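You operate a simulated robot arm through the tools that you are given. There is no shell and no other tool. Be economical: measure what you need, move in short steps, check, and stop when the job is done.

You are at the controls of a simulated robot arm. One attempt, no reset.

## Task
Zero the thickness gauge first, then gauge the lot 21 swatch and bin it.
Fine: pass bin from 4.8 to 5.2 mm, otherwise hold bin; shut the gauge lever again at the end.

The check looks at the end state, three seconds after you hand in, the way a careful person would. Anything else that was tipped, shoved, dropped, spilled or broken makes it a failure.

## Robot
A 6-joint arm with a two-finger parallel gripper, fixed in place. Base frame: the origin is at the foot of the arm, x ahead of it, y to its left, z up; the work surface is at about z = 860. Lengths are in mm, angles in rad, forces in N, time in s.
With the tool pointing down near the work surface it reaches from about 260 to 680 mm from the base axis. Its first joint turns from -1.152 to 1.152 rad. Payload 2.9 kg.
The TCP is the grasp point between the finger pads, 30 mm short of the fingertips. In the tool frame z runs along the fingers and y along their closing line. Largest opening 110 mm; finger width 20, thickness 10; the body of the gripper, 48 by 112 mm, starts 55 mm behind the TCP.
Orientation is that of the tool frame in the base frame, as [roll, pitch, yaw] about the fixed x, y, z axes, in that order (R = Rz(yaw) Ry(pitch) Rx(roll)). With the fingers straight down and closing along the base's y, the tool's x points along the base's -x, its y along +y and its z along -z.

## Interface
- The arm moves only by the tool send_rows. Its argument "series" is a list of rows, each an object of numbers (a shift or turn left out is 0, a gripper value left out holds the last): "dx", "dy", "dz": the shift along the tool's x, y, z in mm; "ax", "ay", "az": the turn, a rotation vector about the tool's x, y, z in degrees; "fingers": the gripper command, from -1 (shut) to 1 (fully open), values between in proportion. In form: [{"dx": .., "dy": .., "dz": .., "ax": .., "ay": .., "az": .., "fingers": ..}, ...]. A call has 1 to 12 rows; each row is the pose to reach, as a shift and turn from the pose commanded when the call began, along the tool's axes at that moment. Each row takes 0.2 s and may step no farther than 50 mm and 0.15 rad from the row before; otherwise, or with a gripper value out of range, the whole call is refused. A pose out of reach is approached as far as the arm can. The call stops where the force on the tool passes 90 N (or 10 N more than at its start, if that is more) or the arm is blocked; 0.2 s more then pass. The fingers move at their own pace (about 108 mm/s each) and stop on an object; they squeeze with about 29 N. The grip force told is the motor's: it shows also when the fingers shut on nothing. Time passes only in rows, and 0.2 s behind the last, so rows that repeat a pose let the fingers close. It gives the time, the measured TCP pose, the force on the tool (base axes), the opening and the grip force at its end, in the units of the frame above (readings bear some noise), with the torque about the TCP (base axes, N m) and any sound that the robot's microphone picked up, and new pictures: "show" is both (left out), scene, wrist or none.
- Cameras (640 x 400 px; columns grow to the right, rows downward): "scene" is fixed at [107.5, 444.2, 1389.3]; the picture's right is [-0.58, -0.81, 0.00], its down [-0.35, 0.26, -0.90] and it looks along [0.73, -0.53, -0.44] (base axes); focal length 320 px, centre (320, 200). "wrist" rides on the gripper at [72, 17, -103] in the tool frame; the picture's right is [-0.23, 0.97, 0.00], its down [-0.76, -0.18, -0.62] and it looks along [-0.61, -0.14, 0.78] (tool axes); focal length 222 px, centre (320, 200). There is no depth. A picture from a camera that has moved, and an enlarged one, comes with that camera's place and axes in the base frame and with its lens. The place of the scene camera against the robot may be out by one fixed shift of up to 18 mm in any direction.
- zoom(camera, box): a new picture of the part [left, top, right, bottom] of that camera's present view, enlarged. It takes no simulated time.
- close_job(): hands the job in; it is judged then, once.

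Go step by step. Nothing tells you positions but the pictures and the camera data: compare them with the known pose of the tool, close in by small moves and look again before you grip or let go. The budget is 120 turns and 200 pictures, counting those below and the enlarged ones. Unless the task says otherwise, let go and move clear before handing in, and close with one line.

The tools are called after "Call:" as name(argument=value, ...) on one line, values as JSON. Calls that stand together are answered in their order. send_rows: Moves the arm, as the interface text tells. Its arguments: {"type":"object","properties":{"series":{"type":"array"},"show":{"type":"string","enum":["both","scene","wrist","none"]}},"required":["series"]} The other tools are called the same way: zoom (camera, box) takes an enlarged picture of a part of a camera's view; close_job () hands the job in.

At the start:

```text
clock: 0.0
ee_pos: [372.6, -12.2, 1242.3]
ee_rot: [3.14, 0.0, -3.141]
wrist_force: [-0.1, -0.6, -0.7]
ft_torque: [-0.01, 0.01, 0.01]
finger_gap: 109.8
grasp_force: 0.0
```

scene: 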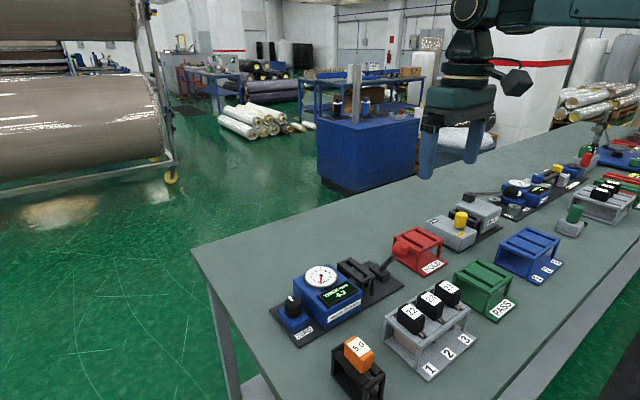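
wrist: 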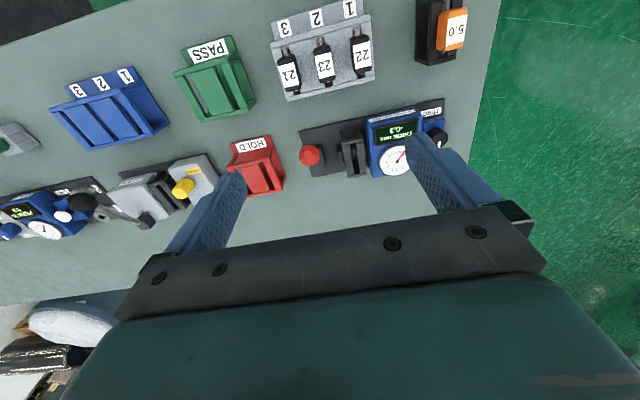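

I see a gauge with a dial, zero knob and lever, a rack with swatches 22, 23, 21, PASS and HOLD bins and an orange 5.0 block. I'll enlarge the views first.

Call:
zoom(camera="scene", box=[260, 220, 420, 350])

Call:
zoom(camera="scene", box=[320, 260, 520, 400])

Call:
zoom(camera="wrist", box=[220, 0, 480, 200])

Call:
zoom(camera="scene", box=[380, 120, 640, 280])

```text
3.08 times, centred on (340, 285) of scene
camera zoom: at [107.5, 444.2, 1389.3], right [-0.58, -0.81, 0.0], down [-0.35, 0.26, -0.9], along [0.73, -0.53, -0.44], focal length 985 px, centre (258, -62)
```

zoom: 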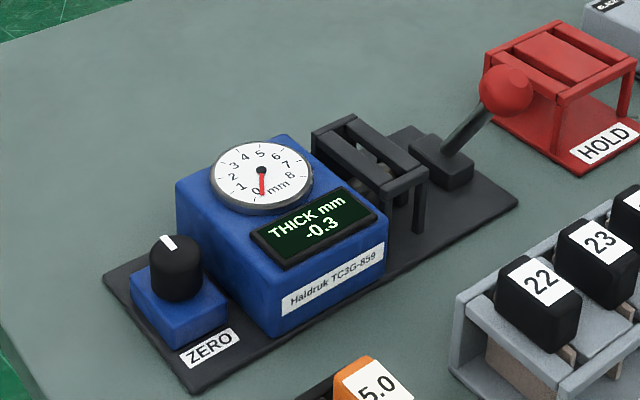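

```text
2.86 times, centred on (420, 330) of scene
camera zoom: at [107.5, 444.2, 1389.3], right [-0.58, -0.81, 0.0], down [-0.35, 0.26, -0.9], along [0.73, -0.53, -0.44], focal length 915 px, centre (34, -171)
```

zoom: 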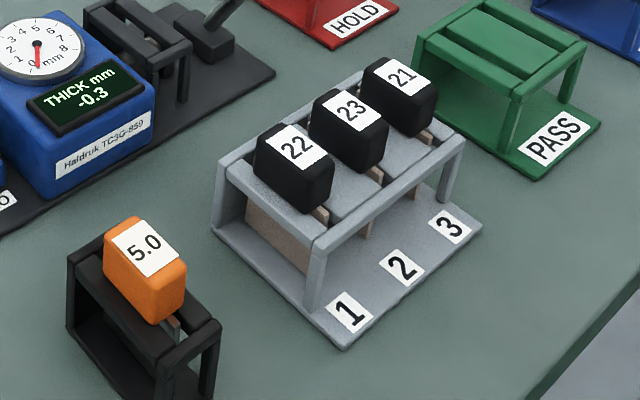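

```text
2.00 times, centred on (350, 100) of wrist
camera zoom: at [299.3, 5.5, 1345.5], right [0.23, 0.97, 0.0], down [0.76, -0.18, 0.62], along [0.61, -0.14, -0.78], focal length 444 px, centre (260, 400)
```

zoom: 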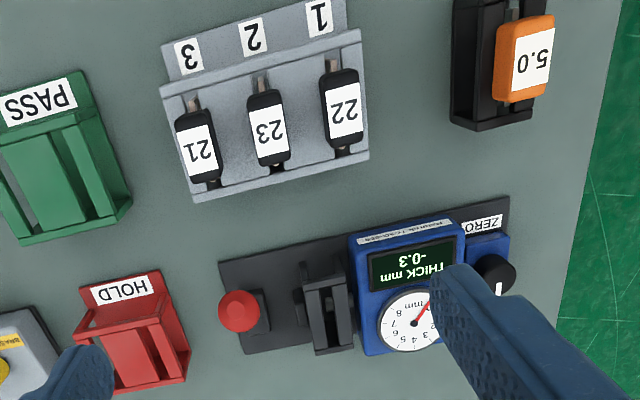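

```text
2.46 times, centred on (510, 200) of scene
camera zoom: at [107.5, 444.2, 1389.3], right [-0.58, -0.81, 0.0], down [-0.35, 0.26, -0.9], along [0.73, -0.53, -0.44], focal length 788 px, centre (-148, 200)
```

zoom: 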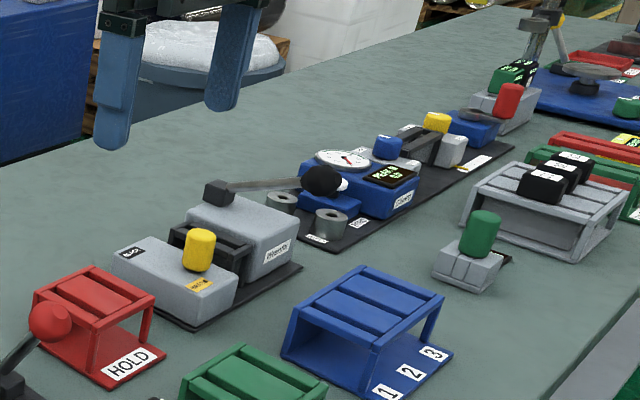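

The gauge reads -0.3 empty. I'll move closer over the gauge to see the lever and the knob.

Call:
send_rows(series=[{"dx": -13, "dy": 20, "dz": 40}, {"dx": -26, "dy": 40, "dz": 80}, {"dx": -39, "dy": 60, "dz": 120}, {"dx": -50, "dy": 80, "dz": 160}, {"dx": -50, "dy": 100, "dz": 180}, {"dx": -50, "dy": 110, "dz": 180}], show="both")

```text
clock: 1.4
ee_pos: [420.8, 94.7, 1061.5]
ee_rot: [3.141, 0.002, -3.142]
wrist_force: [0.4, 0.3, -1.2]
ft_torque: [0.0, -0.01, -0.02]
finger_gap: 109.8
grasp_force: 0.1
camera wrist: at [348.3, 113.3, 1165.7], right [0.23, 0.97, 0.0], down [0.76, -0.18, 0.62], along [0.61, -0.14, -0.78], focal length 222 px, centre (320, 200)
```

scene: 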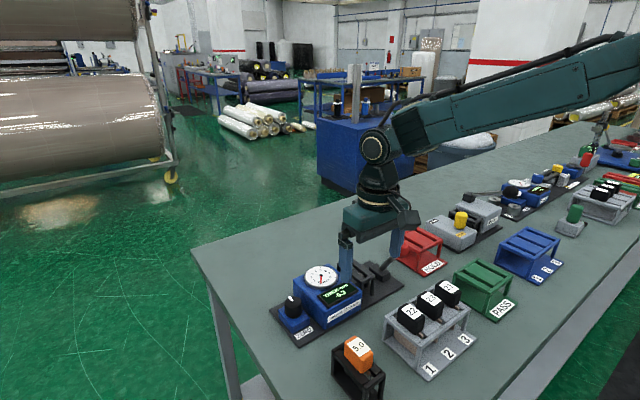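
wrist: 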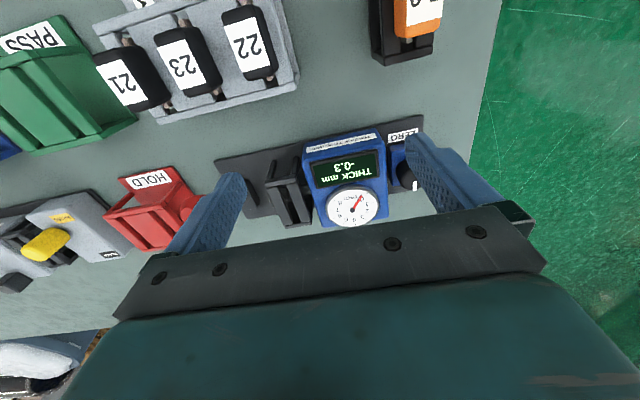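

Call:
zoom(camera="wrist", box=[200, 110, 440, 260])

Call:
zoom(camera="scene", box=[270, 220, 430, 350])

```text
2.67 times, centred on (320, 185) of wrist
camera zoom: at [348.3, 113.3, 1165.7], right [0.23, 0.97, 0.0], down [0.76, -0.18, 0.62], along [0.61, -0.14, -0.78], focal length 592 px, centre (320, 240)
```

zoom: 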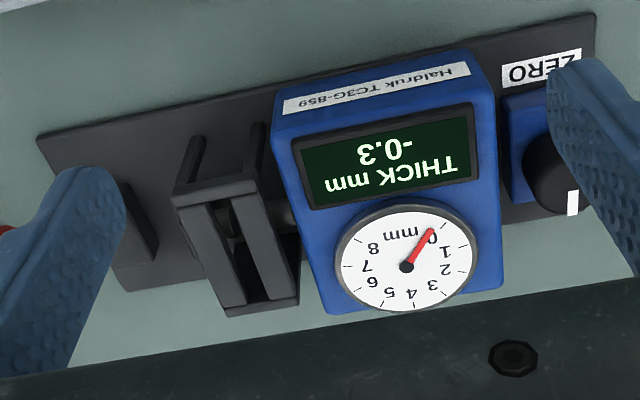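

```text
3.08 times, centred on (350, 285) of scene
camera zoom: at [107.5, 444.3, 1389.3], right [-0.58, -0.81, 0.0], down [-0.35, 0.26, -0.9], along [0.73, -0.53, -0.44], focal length 985 px, centre (228, -62)
```

zoom: 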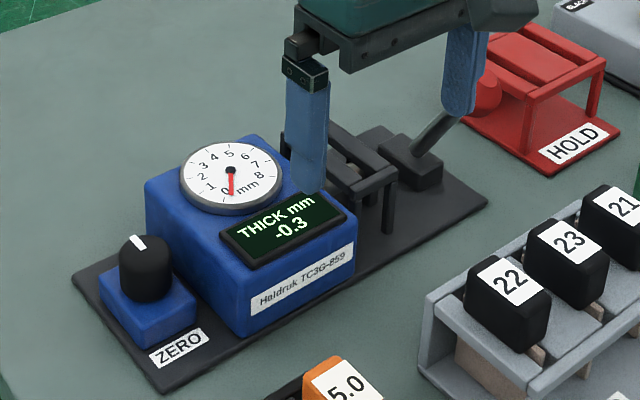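

Gauge is aligned with the base axes; the knob is near (529, 188). I'll rotate the tool 90° and hover above the knob so that the fingers close along x, clear of the gauge body.

Call:
send_rows(series=[{"dx": -10, "dy": 8, "az": 8.2}, {"dx": -20, "dy": 16, "az": 16.4}, {"dx": -30, "dy": 24, "az": 24.6}, {"dx": -40, "dy": 32, "az": 32.8}, {"dx": -50, "dy": 40, "az": 41}, {"dx": -60, "dy": 48, "az": 49.2}, {"dx": -70, "dy": 56, "az": 57.4}, {"dx": -80, "dy": 64, "az": 65.6}, {"dx": -90, "dy": 72, "az": 73.8}, {"dx": -100, "dy": 80, "az": 82}, {"dx": -106, "dy": 90, "az": 90}, {"dx": -106, "dy": 90, "az": 90}])

```text
clock: 4.0
ee_pos: [528.1, 187.2, 1063.3]
ee_rot: [-3.141, 0.0, 1.569]
wrist_force: [-0.7, -0.5, 0.3]
ft_torque: [-0.02, 0.01, 0.0]
finger_gap: 110.1
grasp_force: 0.1
camera wrist: at [544.2, 261.3, 1167.6], right [0.97, -0.23, 0.0], down [-0.18, -0.76, 0.62], along [-0.14, -0.61, -0.78], focal length 222 px, centre (320, 200)
```

scene: 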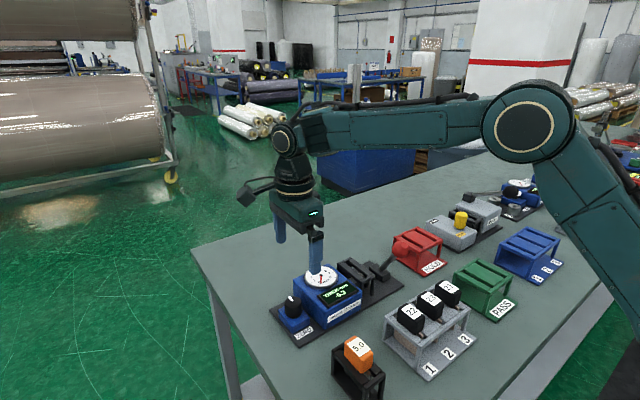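
wrist: 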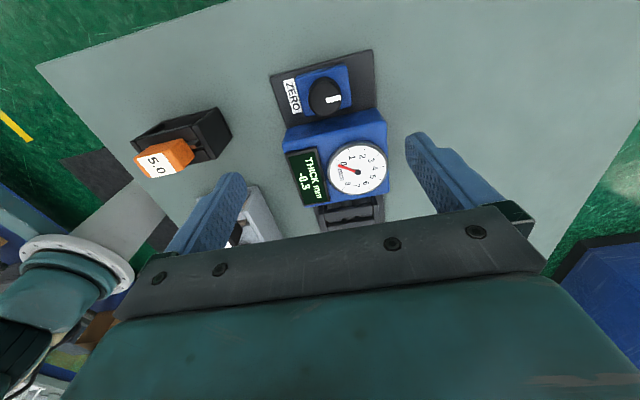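

Call:
zoom(camera="wrist", box=[240, 40, 400, 140])

Call:
zoom(camera="scene", box=[260, 260, 360, 360])

```text
4.00 times, centred on (320, 90) of wrist
camera zoom: at [544.2, 261.3, 1167.6], right [0.97, -0.23, 0.0], down [-0.18, -0.76, 0.62], along [-0.14, -0.61, -0.78], focal length 888 px, centre (320, 640)
```

zoom: 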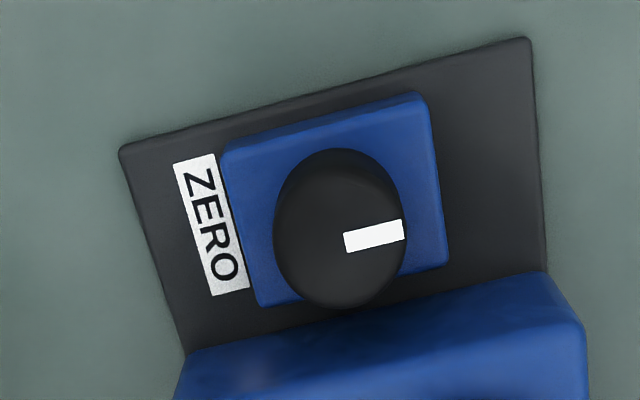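

```text
4.00 times, centred on (310, 310) of scene
camera zoom: at [107.5, 444.3, 1389.3], right [-0.58, -0.81, 0.0], down [-0.35, 0.26, -0.9], along [0.73, -0.53, -0.44], focal length 1281 px, centre (360, -240)
```

zoom: 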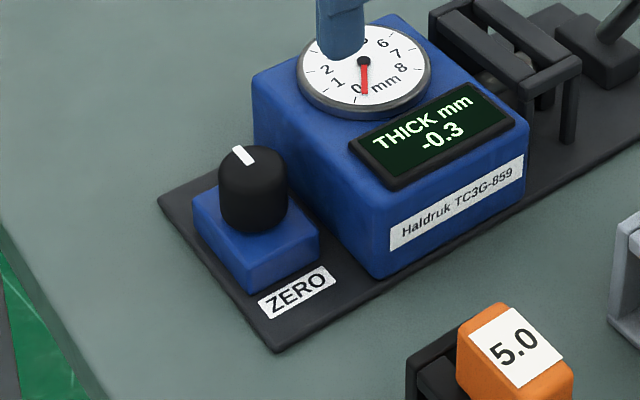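

The knob top centre is near (536, 196, 920). Lowering over it with the fingers partly closed.

Call:
send_rows(series=[{"dx": 8, "dy": 7, "dz": 30, "fingers": 0.2}, {"dx": 8, "dy": 7, "dz": 60, "fingers": 0.2}, {"dx": 8, "dy": 7, "dz": 90, "fingers": 0.2}])

```text
clock: 4.8
ee_pos: [532.5, 193.2, 972.5]
ee_rot: [3.141, 0.0, 1.572]
wrist_force: [-0.6, 0.9, 0.1]
ft_torque: [0.01, 0.0, 0.03]
finger_gap: 66.1
grasp_force: 0.1
camera wrist: at [549.1, 265.9, 1075.9], right [0.97, -0.23, 0.0], down [-0.18, -0.76, 0.62], along [-0.14, -0.61, -0.78], focal length 222 px, centre (320, 200)
```

scene: 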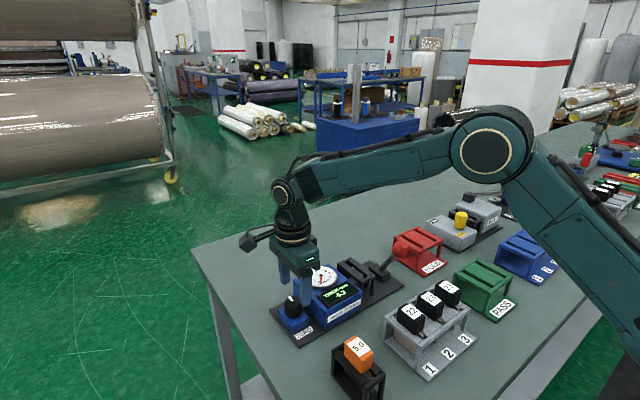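
wrist: 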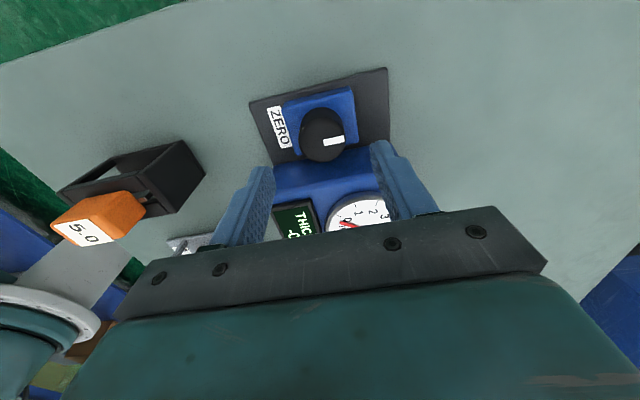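

Call:
zoom(camera="wrist", box=[240, 80, 400, 180])

Call:
zoom(camera="scene", box=[260, 240, 360, 340])

```text
4.00 times, centred on (320, 130) of wrist
camera zoom: at [549.1, 265.9, 1075.9], right [0.97, -0.23, 0.0], down [-0.18, -0.76, 0.62], along [-0.14, -0.61, -0.78], focal length 888 px, centre (320, 480)
```

zoom: 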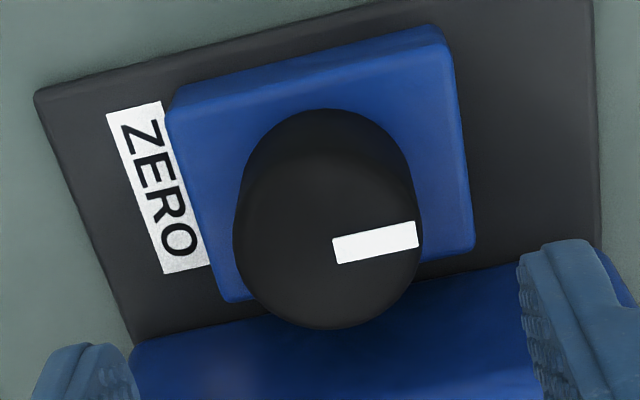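

```text
4.00 times, centred on (310, 290) of scene
camera zoom: at [107.5, 444.3, 1389.3], right [-0.58, -0.81, 0.0], down [-0.35, 0.26, -0.9], along [0.73, -0.53, -0.44], focal length 1281 px, centre (360, -160)
```

zoom: 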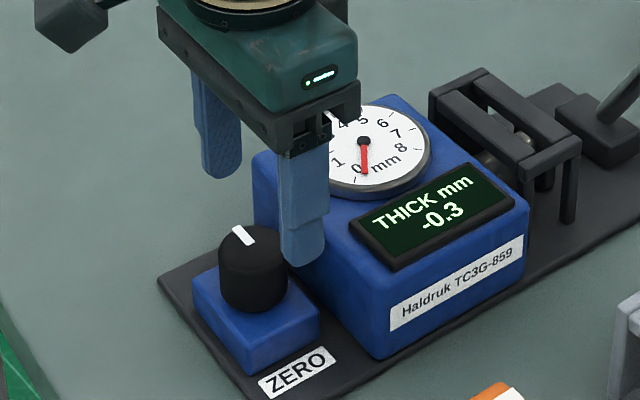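

Descending onto the knob and gripping.

Call:
send_rows(series=[{"dz": 23}, {"dz": 45}, {"dz": 45}, {"dz": 45, "fingers": -1}, {"dz": 45}, {"dz": 45}])

```text
clock: 6.2
ee_pos: [533.9, 194.3, 926.5]
ee_rot: [3.138, 0.0, 1.568]
wrist_force: [19.9, 3.2, -11.2]
ft_torque: [0.2, 0.04, -0.05]
finger_gap: 35.8
grasp_force: 44.7
camera wrist: at [551.3, 268.1, 1030.6], right [0.97, -0.23, 0.0], down [-0.18, -0.76, 0.62], along [-0.14, -0.61, -0.78], focal length 222 px, centre (320, 200)
```

scene: 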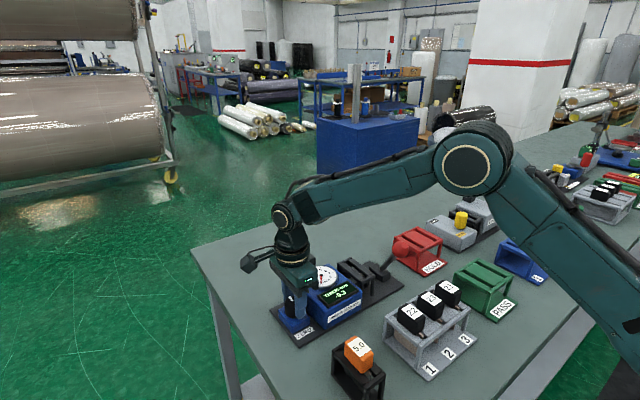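
wrist: 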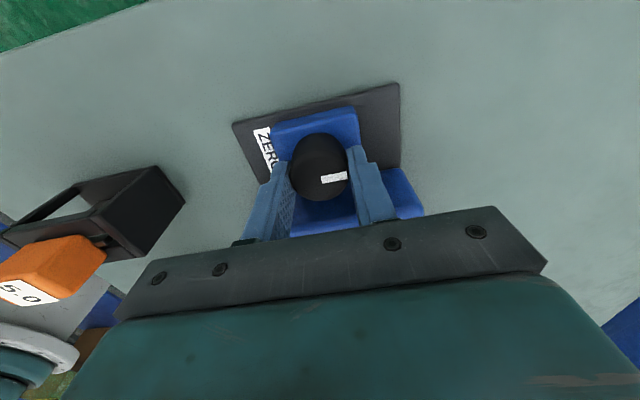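

Gripped, dial reading still visible. I'll try a small twist and read the display.

Call:
send_rows(series=[{"dy": 1.5}, {"dy": 1.5, "az": 4}, {"dy": 1.5, "az": 8}, {"dy": 1.5, "az": 8}], show="none")

Call:
zoom(camera="scene", box=[260, 240, 380, 340])

```text
clock: 7.2
ee_pos: [535.0, 196.0, 926.2]
ee_rot: [-3.137, 0.005, 1.428]
wrist_force: [-14.2, -10.1, 4.7]
ft_torque: [-0.5, -0.07, 0.05]
finger_gap: 35.5
grasp_force: 45.3
```

```text
4.00 times, centred on (320, 290) of scene
camera zoom: at [107.0, 444.0, 1389.4], right [-0.58, -0.81, 0.0], down [-0.35, 0.26, -0.9], along [0.73, -0.53, -0.44], focal length 1281 px, centre (320, -160)
```

zoom: 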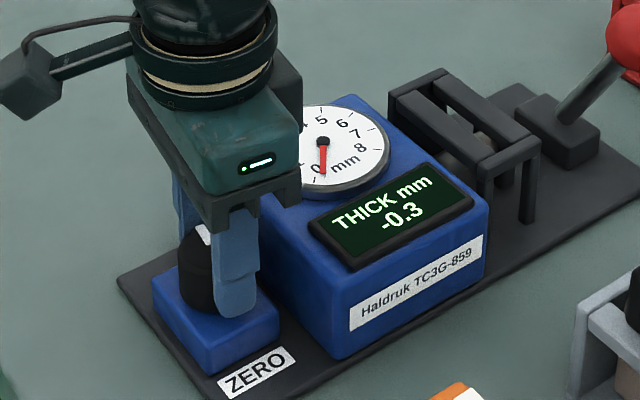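

Call:
send_rows(series=[{"dy": -0.7, "az": 6}, {"dy": -0.7, "az": 12}, {"dy": -0.7, "az": 12}], show="wrist")

Call:
zoom(camera="scene", box=[260, 240, 380, 340])

```text
clock: 8.0
ee_pos: [535.2, 195.2, 926.9]
ee_rot: [-3.137, 0.003, 1.221]
wrist_force: [-21.1, -12.5, 3.7]
ft_torque: [-0.35, -0.3, 0.02]
finger_gap: 35.5
grasp_force: 44.6
camera wrist: at [575.3, 258.5, 1030.3], right [0.84, -0.55, 0.0], down [-0.43, -0.65, 0.63], along [-0.35, -0.52, -0.78], focal length 222 px, centre (320, 200)
```

wrist: 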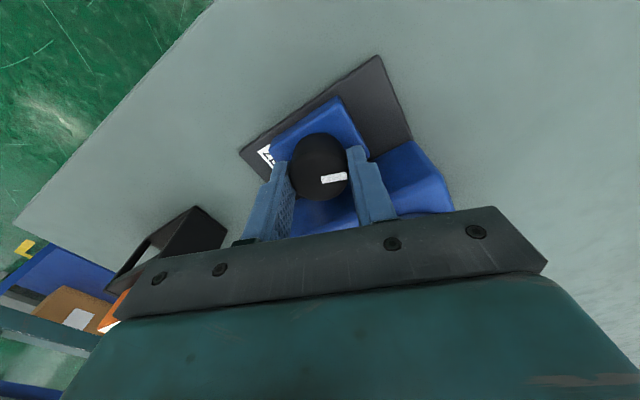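

```text
4.00 times, centred on (320, 290) of scene
camera zoom: at [106.9, 443.9, 1389.4], right [-0.58, -0.81, 0.0], down [-0.35, 0.26, -0.9], along [0.73, -0.53, -0.44], focal length 1281 px, centre (320, -160)
```

zoom: 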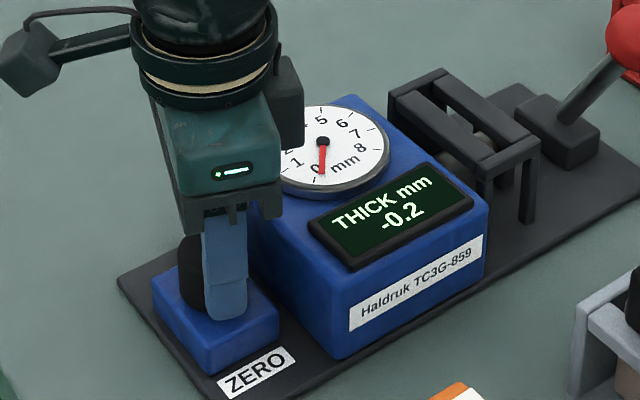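

Clockwise raises the reading (−0.3 → −0.2 after 20°). I'll release slightly, turn the tool back, re-grip and continue.

Call:
send_rows(series=[{"fingers": -0.2}, {"fingers": -0.2}, {"az": -8, "fingers": -0.2}, {"az": -16}, {"az": -24}, {"az": -32}, {"az": -38}, {"az": -38}], show="wrist")

Call:
zoom(camera="scene", box=[260, 240, 380, 340])

```text
clock: 9.8
ee_pos: [535.3, 195.0, 926.6]
ee_rot: [-3.141, -0.001, 1.887]
wrist_force: [-0.1, -0.1, 0.6]
ft_torque: [0.03, 0.02, -0.01]
finger_gap: 44.1
grasp_force: 0.0
camera wrist: at [529.3, 270.3, 1030.6], right [1.0, 0.09, 0.0], down [0.07, -0.78, 0.62], along [0.05, -0.62, -0.78], focal length 222 px, centre (320, 200)
```

wrist: 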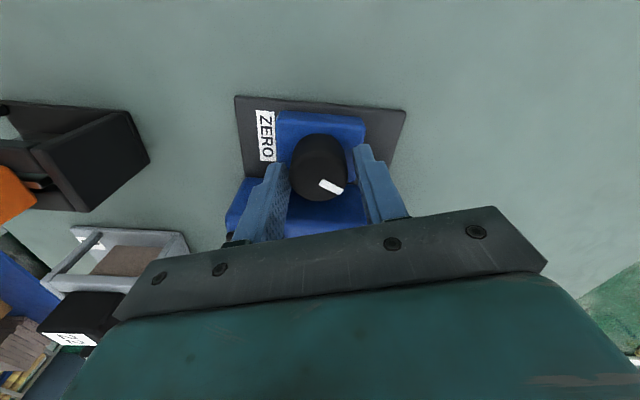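

```text
4.00 times, centred on (320, 290) of scene
camera zoom: at [107.5, 444.2, 1389.3], right [-0.58, -0.81, 0.0], down [-0.35, 0.26, -0.9], along [0.73, -0.53, -0.44], focal length 1281 px, centre (320, -160)
```

zoom: 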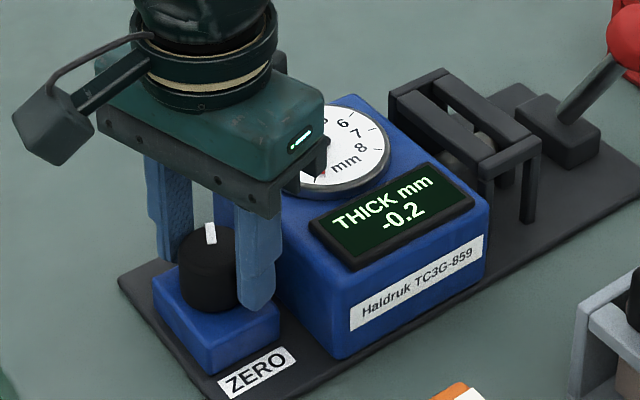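

Call:
send_rows(series=[{"dy": -1.3, "fingers": -1}, {"dy": -1.3}, {"dy": -1.3, "az": 7}, {"dy": -1.3, "az": 14}, {"dy": -1.3, "az": 20}, {"dy": -1.3, "az": 20}], show="none")

Call:
zoom(camera="scene", box=[260, 240, 380, 340])

```text
clock: 11.2
ee_pos: [534.4, 194.7, 926.9]
ee_rot: [3.141, -0.001, 1.536]
wrist_force: [5.8, 3.4, -2.3]
ft_torque: [0.3, 0.29, -0.04]
finger_gap: 35.5
grasp_force: 44.9
```

```text
4.00 times, centred on (320, 290) of scene
camera zoom: at [107.7, 444.3, 1389.2], right [-0.58, -0.81, 0.0], down [-0.35, 0.26, -0.9], along [0.73, -0.53, -0.44], focal length 1281 px, centre (320, -160)
```

zoom: 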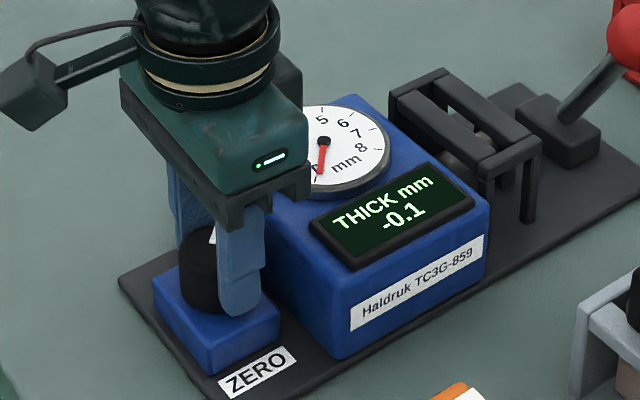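

Call:
send_rows(series=[{"az": 5}, {"az": 10}, {"az": 10}], show="none")

Call:
zoom(camera="scene", box=[260, 240, 380, 340])

```text
clock: 12.0
ee_pos: [534.1, 194.5, 927.7]
ee_rot: [-3.141, 0.002, 1.36]
wrist_force: [6.5, 1.3, 0.0]
ft_torque: [0.19, 0.29, -0.02]
finger_gap: 35.7
grasp_force: 45.3
```

```text
4.00 times, centred on (320, 290) of scene
camera zoom: at [107.7, 444.3, 1389.2], right [-0.58, -0.81, 0.0], down [-0.35, 0.26, -0.9], along [0.73, -0.53, -0.44], focal length 1281 px, centre (320, -160)
```

zoom: 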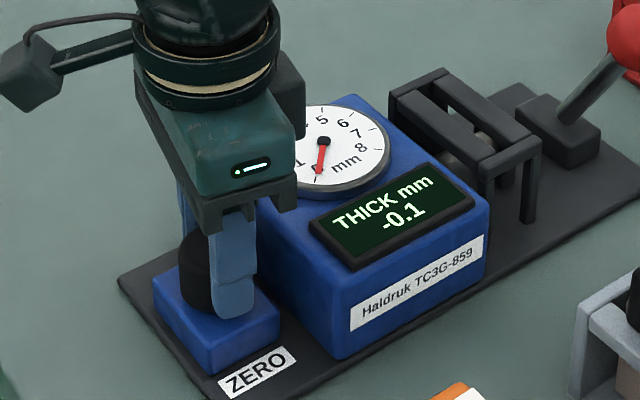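

Call:
send_rows(series=[{"az": 5}, {"az": 8}, {"az": 8}], show="none")

Call:
zoom(camera="scene", box=[260, 240, 380, 340])

```text
clock: 12.8
ee_pos: [534.1, 195.3, 926.3]
ee_rot: [-3.141, 0.0, 1.219]
wrist_force: [-2.0, -4.8, 4.1]
ft_torque: [-0.18, -0.6, -0.01]
finger_gap: 35.4
grasp_force: 45.4
```

```text
4.00 times, centred on (320, 290) of scene
camera zoom: at [107.4, 444.1, 1389.3], right [-0.58, -0.81, 0.0], down [-0.35, 0.26, -0.9], along [0.73, -0.53, -0.44], focal length 1281 px, centre (320, -160)
```

zoom: 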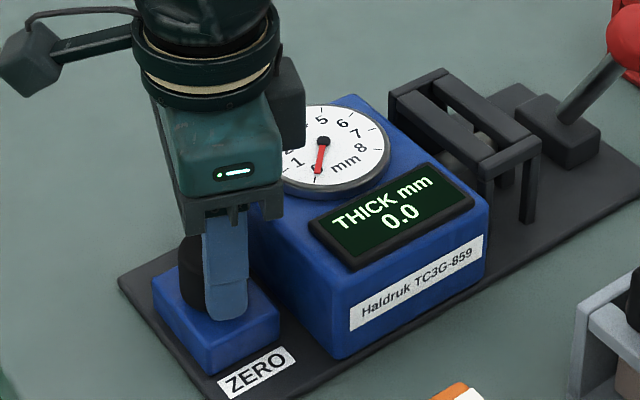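

0.0 now. I'll nudge a bit further toward the middle of the band, then release and back up.

Call:
send_rows(series=[{"az": 5}, {"az": 5}, {"az": 5}], show="none")

Call:
zoom(camera="scene", box=[290, 250, 370, 320])

```text
clock: 13.6
ee_pos: [534.5, 195.1, 926.9]
ee_rot: [-3.141, 0.0, 1.135]
wrist_force: [0.9, -3.7, 9.9]
ft_torque: [0.1, 0.6, -0.02]
finger_gap: 35.5
grasp_force: 45.3
```

```text
5.71 times, centred on (330, 285) of scene
camera zoom: at [107.4, 444.1, 1389.3], right [-0.58, -0.81, 0.0], down [-0.35, 0.26, -0.9], along [0.73, -0.53, -0.44], focal length 1830 px, centre (263, -286)
```

zoom: 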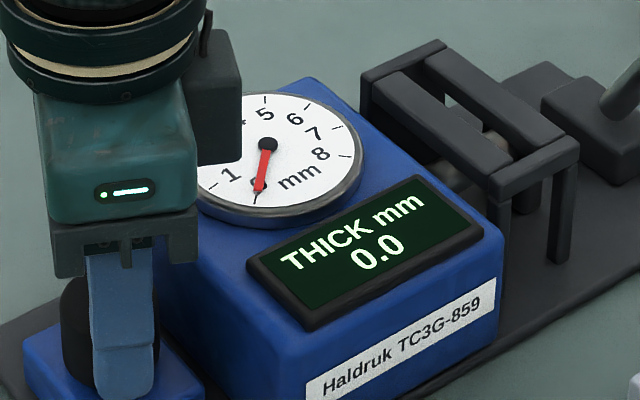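

Zero is set. Releasing and lifting straight up while turning the tool back.

Call:
send_rows(series=[{"fingers": -0.2}, {"fingers": -0.2}, {"dz": -25}, {"dz": -60}, {"dz": -100, "az": -8}, {"dz": -135, "az": -16}, {"dz": -135, "az": -24}, {"dz": -135, "az": -32}, {"dz": -135, "az": -40}, {"dz": -135, "az": -48}, {"dz": -135, "az": -56}, {"dz": -135, "az": -64}], show="scene")

Call:
zoom(camera="scene", box=[260, 220, 420, 340])

```text
clock: 16.2
ee_pos: [534.0, 194.3, 1062.1]
ee_rot: [-3.14, -0.001, 2.252]
wrist_force: [-0.4, -0.5, -0.1]
ft_torque: [-0.01, -0.02, -0.02]
finger_gap: 44.0
grasp_force: 0.0
```

scene: 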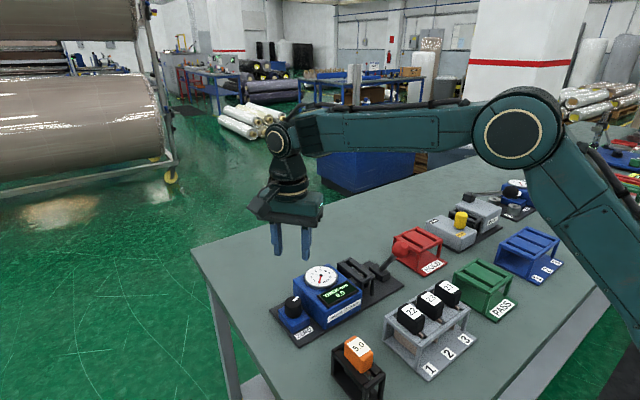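

```text
3.33 times, centred on (340, 280) of scene
camera zoom: at [107.5, 444.2, 1389.3], right [-0.58, -0.81, 0.0], down [-0.35, 0.26, -0.9], along [0.73, -0.53, -0.44], focal length 1067 px, centre (253, -67)
```

zoom: 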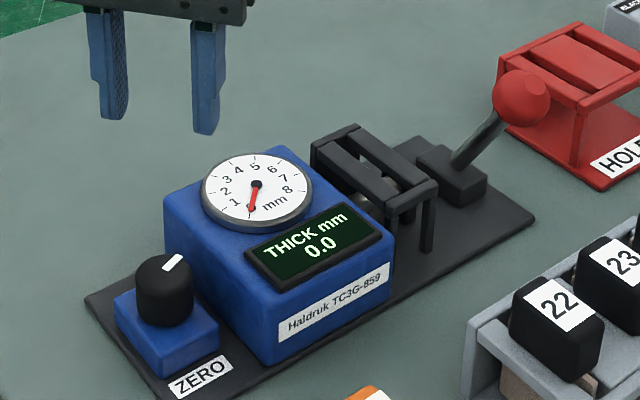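

Call:
send_rows(series=[{"dx": -13.6, "dy": -32, "az": -8}, {"dx": -27.3, "dy": -64, "az": -16}, {"dx": -40.9, "dy": -96, "az": -24}, {"dx": -54.5, "dy": -128, "az": -32}, {"dx": -68, "dy": -160, "az": -40}, {"dx": -82, "dy": -192, "az": -46}, {"dx": -95.4, "dy": -223.8, "az": -51}, {"dx": -95.4, "dy": -223.8, "az": -51}], show="wrist")

Call:
zoom(camera="wrist", box=[220, 100, 440, 240])

```text
clock: 18.0
ee_pos: [417.6, -19.7, 1061.7]
ee_rot: [-3.141, 0.001, -3.141]
wrist_force: [1.2, -0.8, -0.2]
ft_torque: [0.02, -0.01, -0.01]
finger_gap: 43.8
grasp_force: 0.0
camera wrist: at [344.9, -0.8, 1165.2], right [0.23, 0.97, 0.0], down [0.76, -0.18, 0.62], along [0.61, -0.14, -0.78], focal length 222 px, centre (320, 200)
```

wrist: 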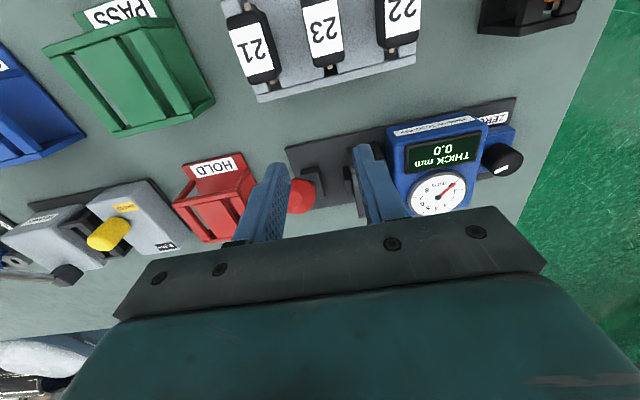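

```text
2.86 times, centred on (330, 170) of wrist
camera zoom: at [344.9, -0.8, 1165.2], right [0.23, 0.97, 0.0], down [0.76, -0.18, 0.62], along [0.61, -0.14, -0.78], focal length 635 px, centre (291, 286)
```

zoom: 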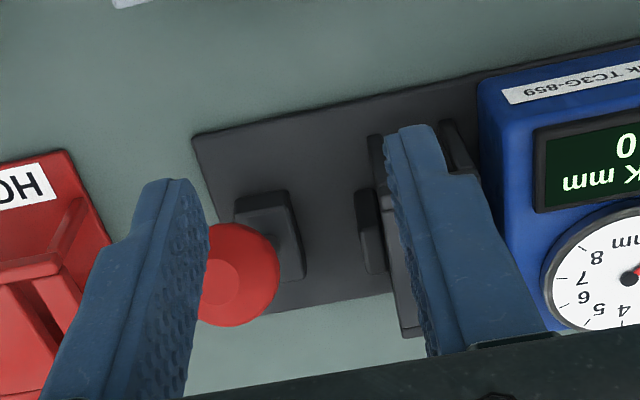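

Call:
send_rows(series=[{"dx": 20, "dy": -20, "dz": 20, "fingers": 1}, {"dx": 30, "dy": -40, "dz": 40}, {"dx": 30, "dy": -50, "dz": 40}, {"dx": 30, "dy": -50, "dz": 40}], show="none")

Call:
zoom(camera="wrist", box=[240, 100, 460, 240])

Call:
zoom(camera="scene", box=[330, 220, 430, 300])

```text
clock: 19.0
ee_pos: [392.1, -67.5, 1020.8]
ee_rot: [3.141, -0.002, 3.141]
wrist_force: [-0.3, -0.1, -0.1]
ft_torque: [0.02, 0.02, 0.0]
finger_gap: 110.0
grasp_force: 0.1
```

```text
2.86 times, centred on (350, 170) of wrist
camera zoom: at [319.3, -50.1, 1124.6], right [0.23, 0.97, 0.0], down [0.76, -0.18, 0.62], along [0.61, -0.14, -0.78], focal length 635 px, centre (234, 286)
```

zoom: 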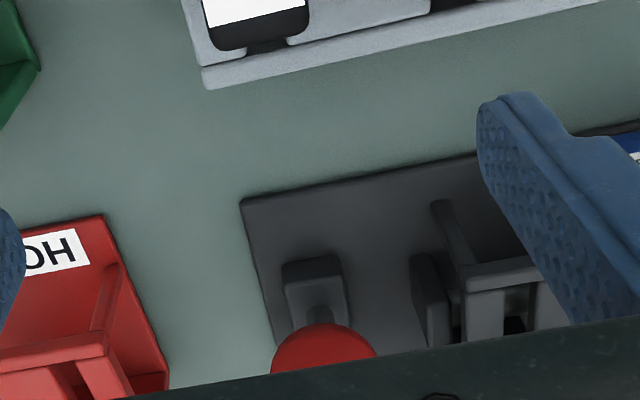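

```text
5.00 times, centred on (380, 260) of scene
camera zoom: at [107.5, 444.2, 1389.3], right [-0.58, -0.81, 0.0], down [-0.35, 0.26, -0.9], along [0.73, -0.53, -0.44], focal length 1601 px, centre (20, -100)
```

zoom: 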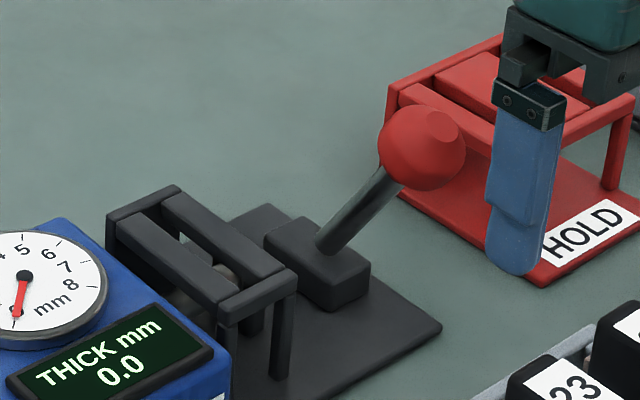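

Lever ball is about (490, -62, 962), pivot about (529, -53, 888): the lever leans toward the robot. I'll hover above the ball to check alignment.

Call:
send_rows(series=[{"dz": -25, "fingers": 0.3}, {"dx": -45, "dz": -25}, {"dx": -90, "dy": 5, "dz": -25}, {"dx": -98, "dy": 5, "dz": -25}, {"dx": -98, "dy": 5, "dz": -25}], show="both")

Call:
zoom(camera="scene", box=[330, 200, 430, 280])

```text
clock: 20.2
ee_pos: [489.8, -63.6, 1044.7]
ee_rot: [-3.14, 0.0, -3.141]
wrist_force: [-0.4, 0.5, -0.4]
ft_torque: [0.02, 0.02, 0.0]
finger_gap: 71.3
grasp_force: 0.1
camera wrist: at [417.0, -46.7, 1148.9], right [0.23, 0.97, 0.0], down [0.76, -0.18, 0.62], along [0.61, -0.14, -0.78], focal length 222 px, centre (320, 200)
```

scene: 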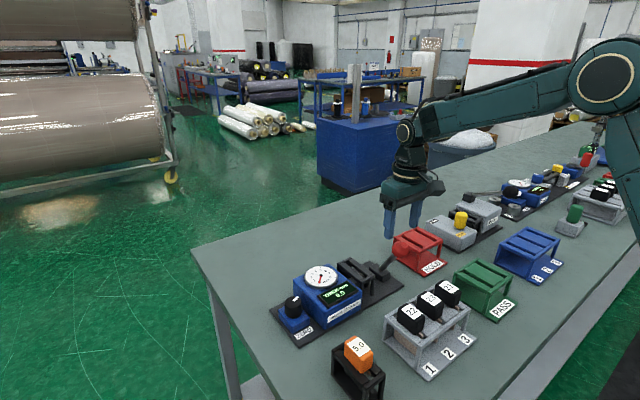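
wrist: 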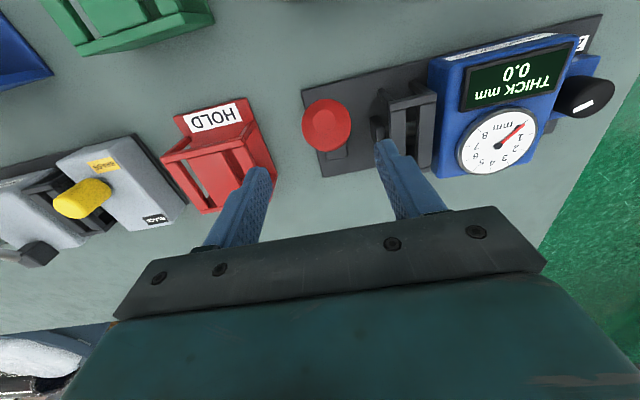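

```text
5.00 times, centred on (380, 240) of scene
camera zoom: at [107.5, 444.3, 1389.3], right [-0.58, -0.81, 0.0], down [-0.35, 0.26, -0.9], along [0.73, -0.53, -0.44], focal length 1601 px, centre (20, 0)
```

zoom: 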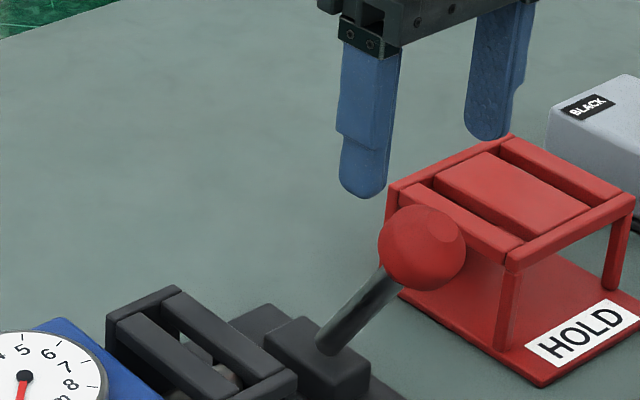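

Call:
send_rows(series=[{"dx": 5, "dy": 6}, {"dx": 5, "dy": 6, "dz": 40}, {"dx": 5, "dy": 6, "dz": 72}, {"dx": 5, "dy": 6, "dz": 72}], show="wrist")

Call:
zoom(camera="scene", box=[330, 200, 430, 280])

```text
clock: 21.2
ee_pos: [484.8, -58.0, 973.4]
ee_rot: [3.141, 0.001, -3.141]
wrist_force: [0.8, -0.1, 0.3]
ft_torque: [-0.01, 0.04, 0.02]
finger_gap: 71.4
grasp_force: 0.1
camera wrist: at [411.6, -40.4, 1077.1], right [0.23, 0.97, 0.0], down [0.76, -0.18, 0.62], along [0.61, -0.14, -0.78], focal length 222 px, centre (320, 200)
```

wrist: 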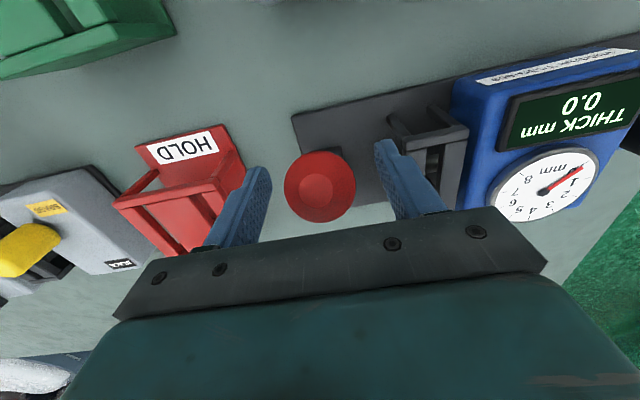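

```text
5.00 times, centred on (380, 240) of scene
camera zoom: at [107.5, 444.2, 1389.3], right [-0.58, -0.81, 0.0], down [-0.35, 0.26, -0.9], along [0.73, -0.53, -0.44], focal length 1601 px, centre (20, 0)
```

zoom: 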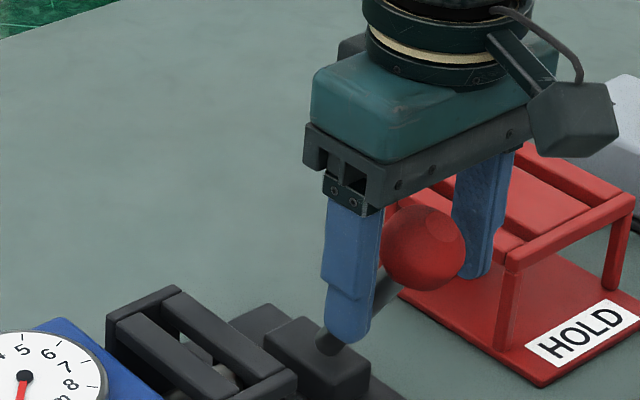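

Ball sits between the pads. Gripping it and swinging the lever away a little to test.

Call:
send_rows(series=[{"fingers": -1}, {"fingers": -1}, {"fingers": -1}], show="none")

Call:
zoom(camera="scene", box=[290, 200, 430, 310])

```text
clock: 22.0
ee_pos: [484.5, -55.8, 973.6]
ee_rot: [3.14, 0.001, -3.138]
wrist_force: [1.2, 13.0, -2.9]
ft_torque: [0.01, -0.06, 0.04]
finger_gap: 37.0
grasp_force: 45.1
```

```text
3.64 times, centred on (360, 255) of scene
camera zoom: at [107.6, 444.6, 1389.1], right [-0.58, -0.81, 0.0], down [-0.35, 0.26, -0.9], along [0.73, -0.53, -0.44], focal length 1164 px, centre (174, 0)
```

zoom: 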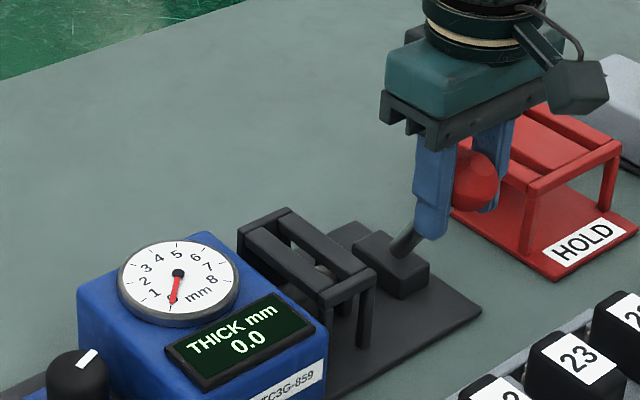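

Call:
send_rows(series=[{"dx": -5, "dy": 2, "dz": -2}, {"dx": -10, "dy": 2, "dz": -4.5}, {"dx": -15, "dy": 2, "dz": -6.5}, {"dx": -15, "dy": 2, "dz": -6.5}], show="none")

Call:
zoom(camera="scene", box=[290, 200, 430, 310])

```text
clock: 23.0
ee_pos: [498.3, -57.0, 980.6]
ee_rot: [3.141, -0.002, 3.138]
wrist_force: [-11.6, -3.3, -5.3]
ft_torque: [-0.07, 1.18, -0.16]
finger_gap: 37.3
grasp_force: 45.2
```

```text
3.64 times, centred on (360, 255) of scene
camera zoom: at [107.3, 444.1, 1389.3], right [-0.59, -0.81, 0.0], down [-0.35, 0.26, -0.9], along [0.73, -0.53, -0.44], focal length 1164 px, centre (174, 0)
```

zoom: 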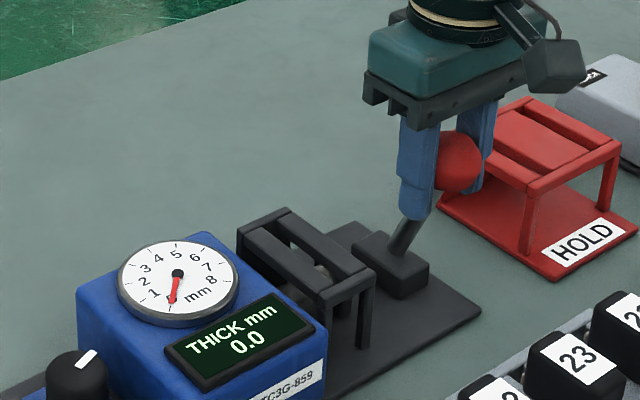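

Call:
send_rows(series=[{"dx": -8, "dz": -2}, {"dx": -16, "dz": -3.7}, {"dx": -24, "dz": -4.4}, {"dx": -33, "dz": -4.5}, {"dx": -41, "dz": -3.8}, {"dx": -49, "dz": -2.5}], show="none")

Call:
zoom(camera="scene", box=[290, 200, 430, 310])

```text
clock: 24.4
ee_pos: [549.3, -57.6, 986.2]
ee_rot: [3.14, 0.005, 3.14]
wrist_force: [-8.8, -10.5, 23.3]
ft_torque: [0.03, 1.22, -0.01]
finger_gap: 37.3
grasp_force: 45.1
```

```text
3.64 times, centred on (360, 255) of scene
camera zoom: at [106.9, 444.0, 1389.4], right [-0.58, -0.81, 0.0], down [-0.35, 0.26, -0.9], along [0.73, -0.53, -0.44], focal length 1164 px, centre (174, 0)
```

zoom: 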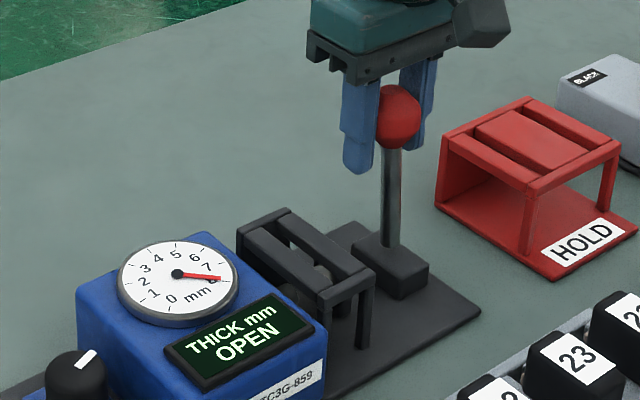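

Display shows OPEN. I'll carry the lever to its end stop gently.

Call:
send_rows(series=[{"dx": -7, "dz": 0}, {"dx": -14, "dz": 2}, {"dx": -21, "dz": 5}, {"dx": -25, "dz": 7}], show="none")

Call:
zoom(camera="scene", box=[290, 200, 430, 310])

```text
clock: 25.4
ee_pos: [573.8, -56.6, 979.5]
ee_rot: [-3.141, 0.009, 3.14]
wrist_force: [0.6, -18.4, 33.3]
ft_torque: [-0.04, 1.16, -0.06]
finger_gap: 37.2
grasp_force: 45.1
```

```text
3.64 times, centred on (360, 255) of scene
camera zoom: at [107.0, 443.8, 1389.5], right [-0.58, -0.81, 0.0], down [-0.35, 0.26, -0.9], along [0.73, -0.53, -0.44], focal length 1164 px, centre (174, 0)
```

zoom: 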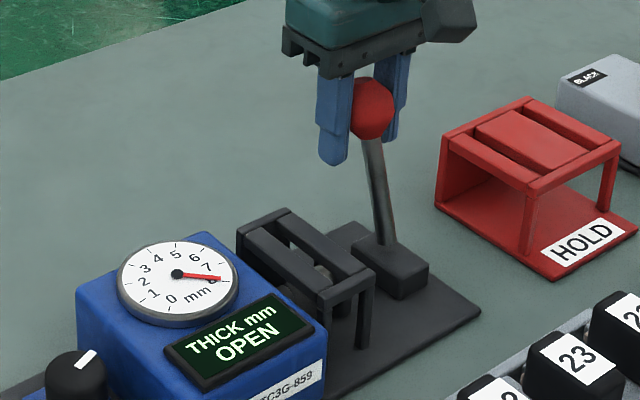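

Call:
send_rows(series=[{"dx": -5, "dz": 0}, {"dx": -9, "dz": 2}, {"dx": -9, "dz": 2}], show="none")

```text
clock: 26.2
ee_pos: [582.4, -57.3, 976.0]
ee_rot: [-3.141, 0.005, -3.139]
wrist_force: [0.5, -12.4, 26.0]
ft_torque: [0.05, 1.13, 0.1]
finger_gap: 37.0
grasp_force: 45.1
```

Call:
send_rows(series=[{"fingers": 0.3}, {"fingers": 0.3}, {"dz": -40}, {"dz": -80}, {"dz": -80}], show="both")

Call:
zoom(camera="scene", box=[290, 200, 430, 310])

```text
clock: 27.4
ee_pos: [585.0, -54.8, 1052.5]
ee_rot: [3.141, 0.0, 3.141]
wrist_force: [0.0, -0.3, -0.1]
ft_torque: [-0.02, -0.03, 0.02]
finger_gap: 71.7
grasp_force: 0.2
camera wrist: at [511.3, -36.0, 1155.8], right [0.23, 0.97, 0.0], down [0.76, -0.18, 0.62], along [0.61, -0.14, -0.78], focal length 222 px, centre (320, 200)
```

scene: 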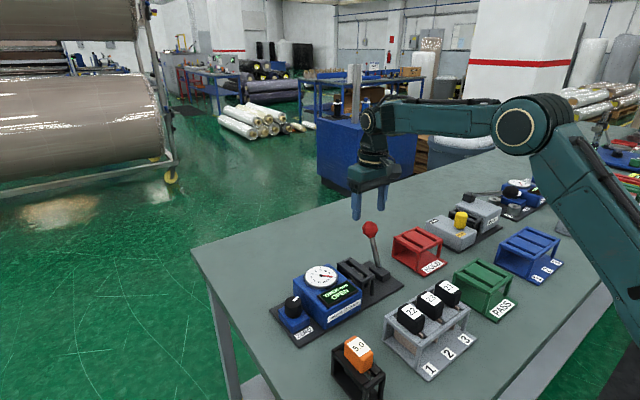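
wrist: 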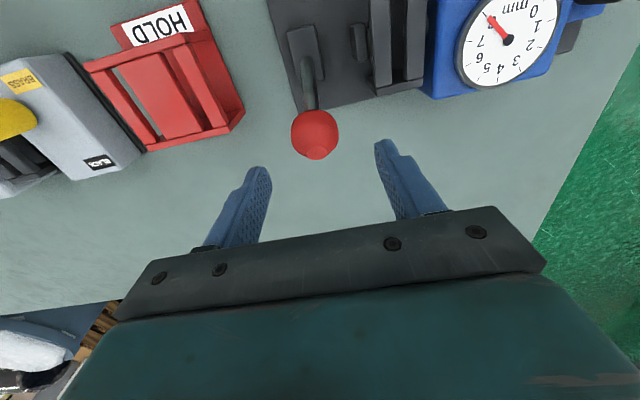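

```text
3.64 times, centred on (360, 255) of scene
camera zoom: at [107.5, 444.3, 1389.3], right [-0.58, -0.81, 0.0], down [-0.35, 0.26, -0.9], along [0.73, -0.53, -0.44], focal length 1164 px, centre (174, 0)
```

zoom: 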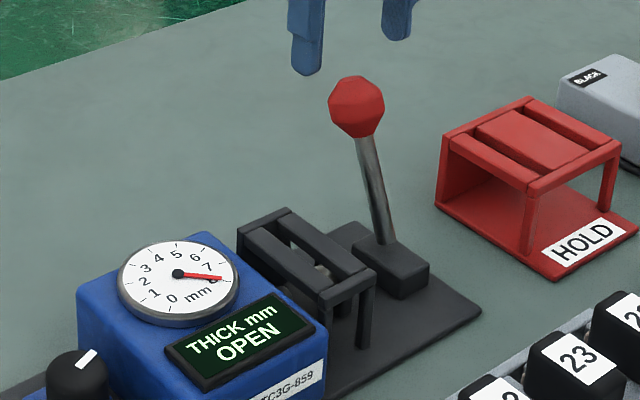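

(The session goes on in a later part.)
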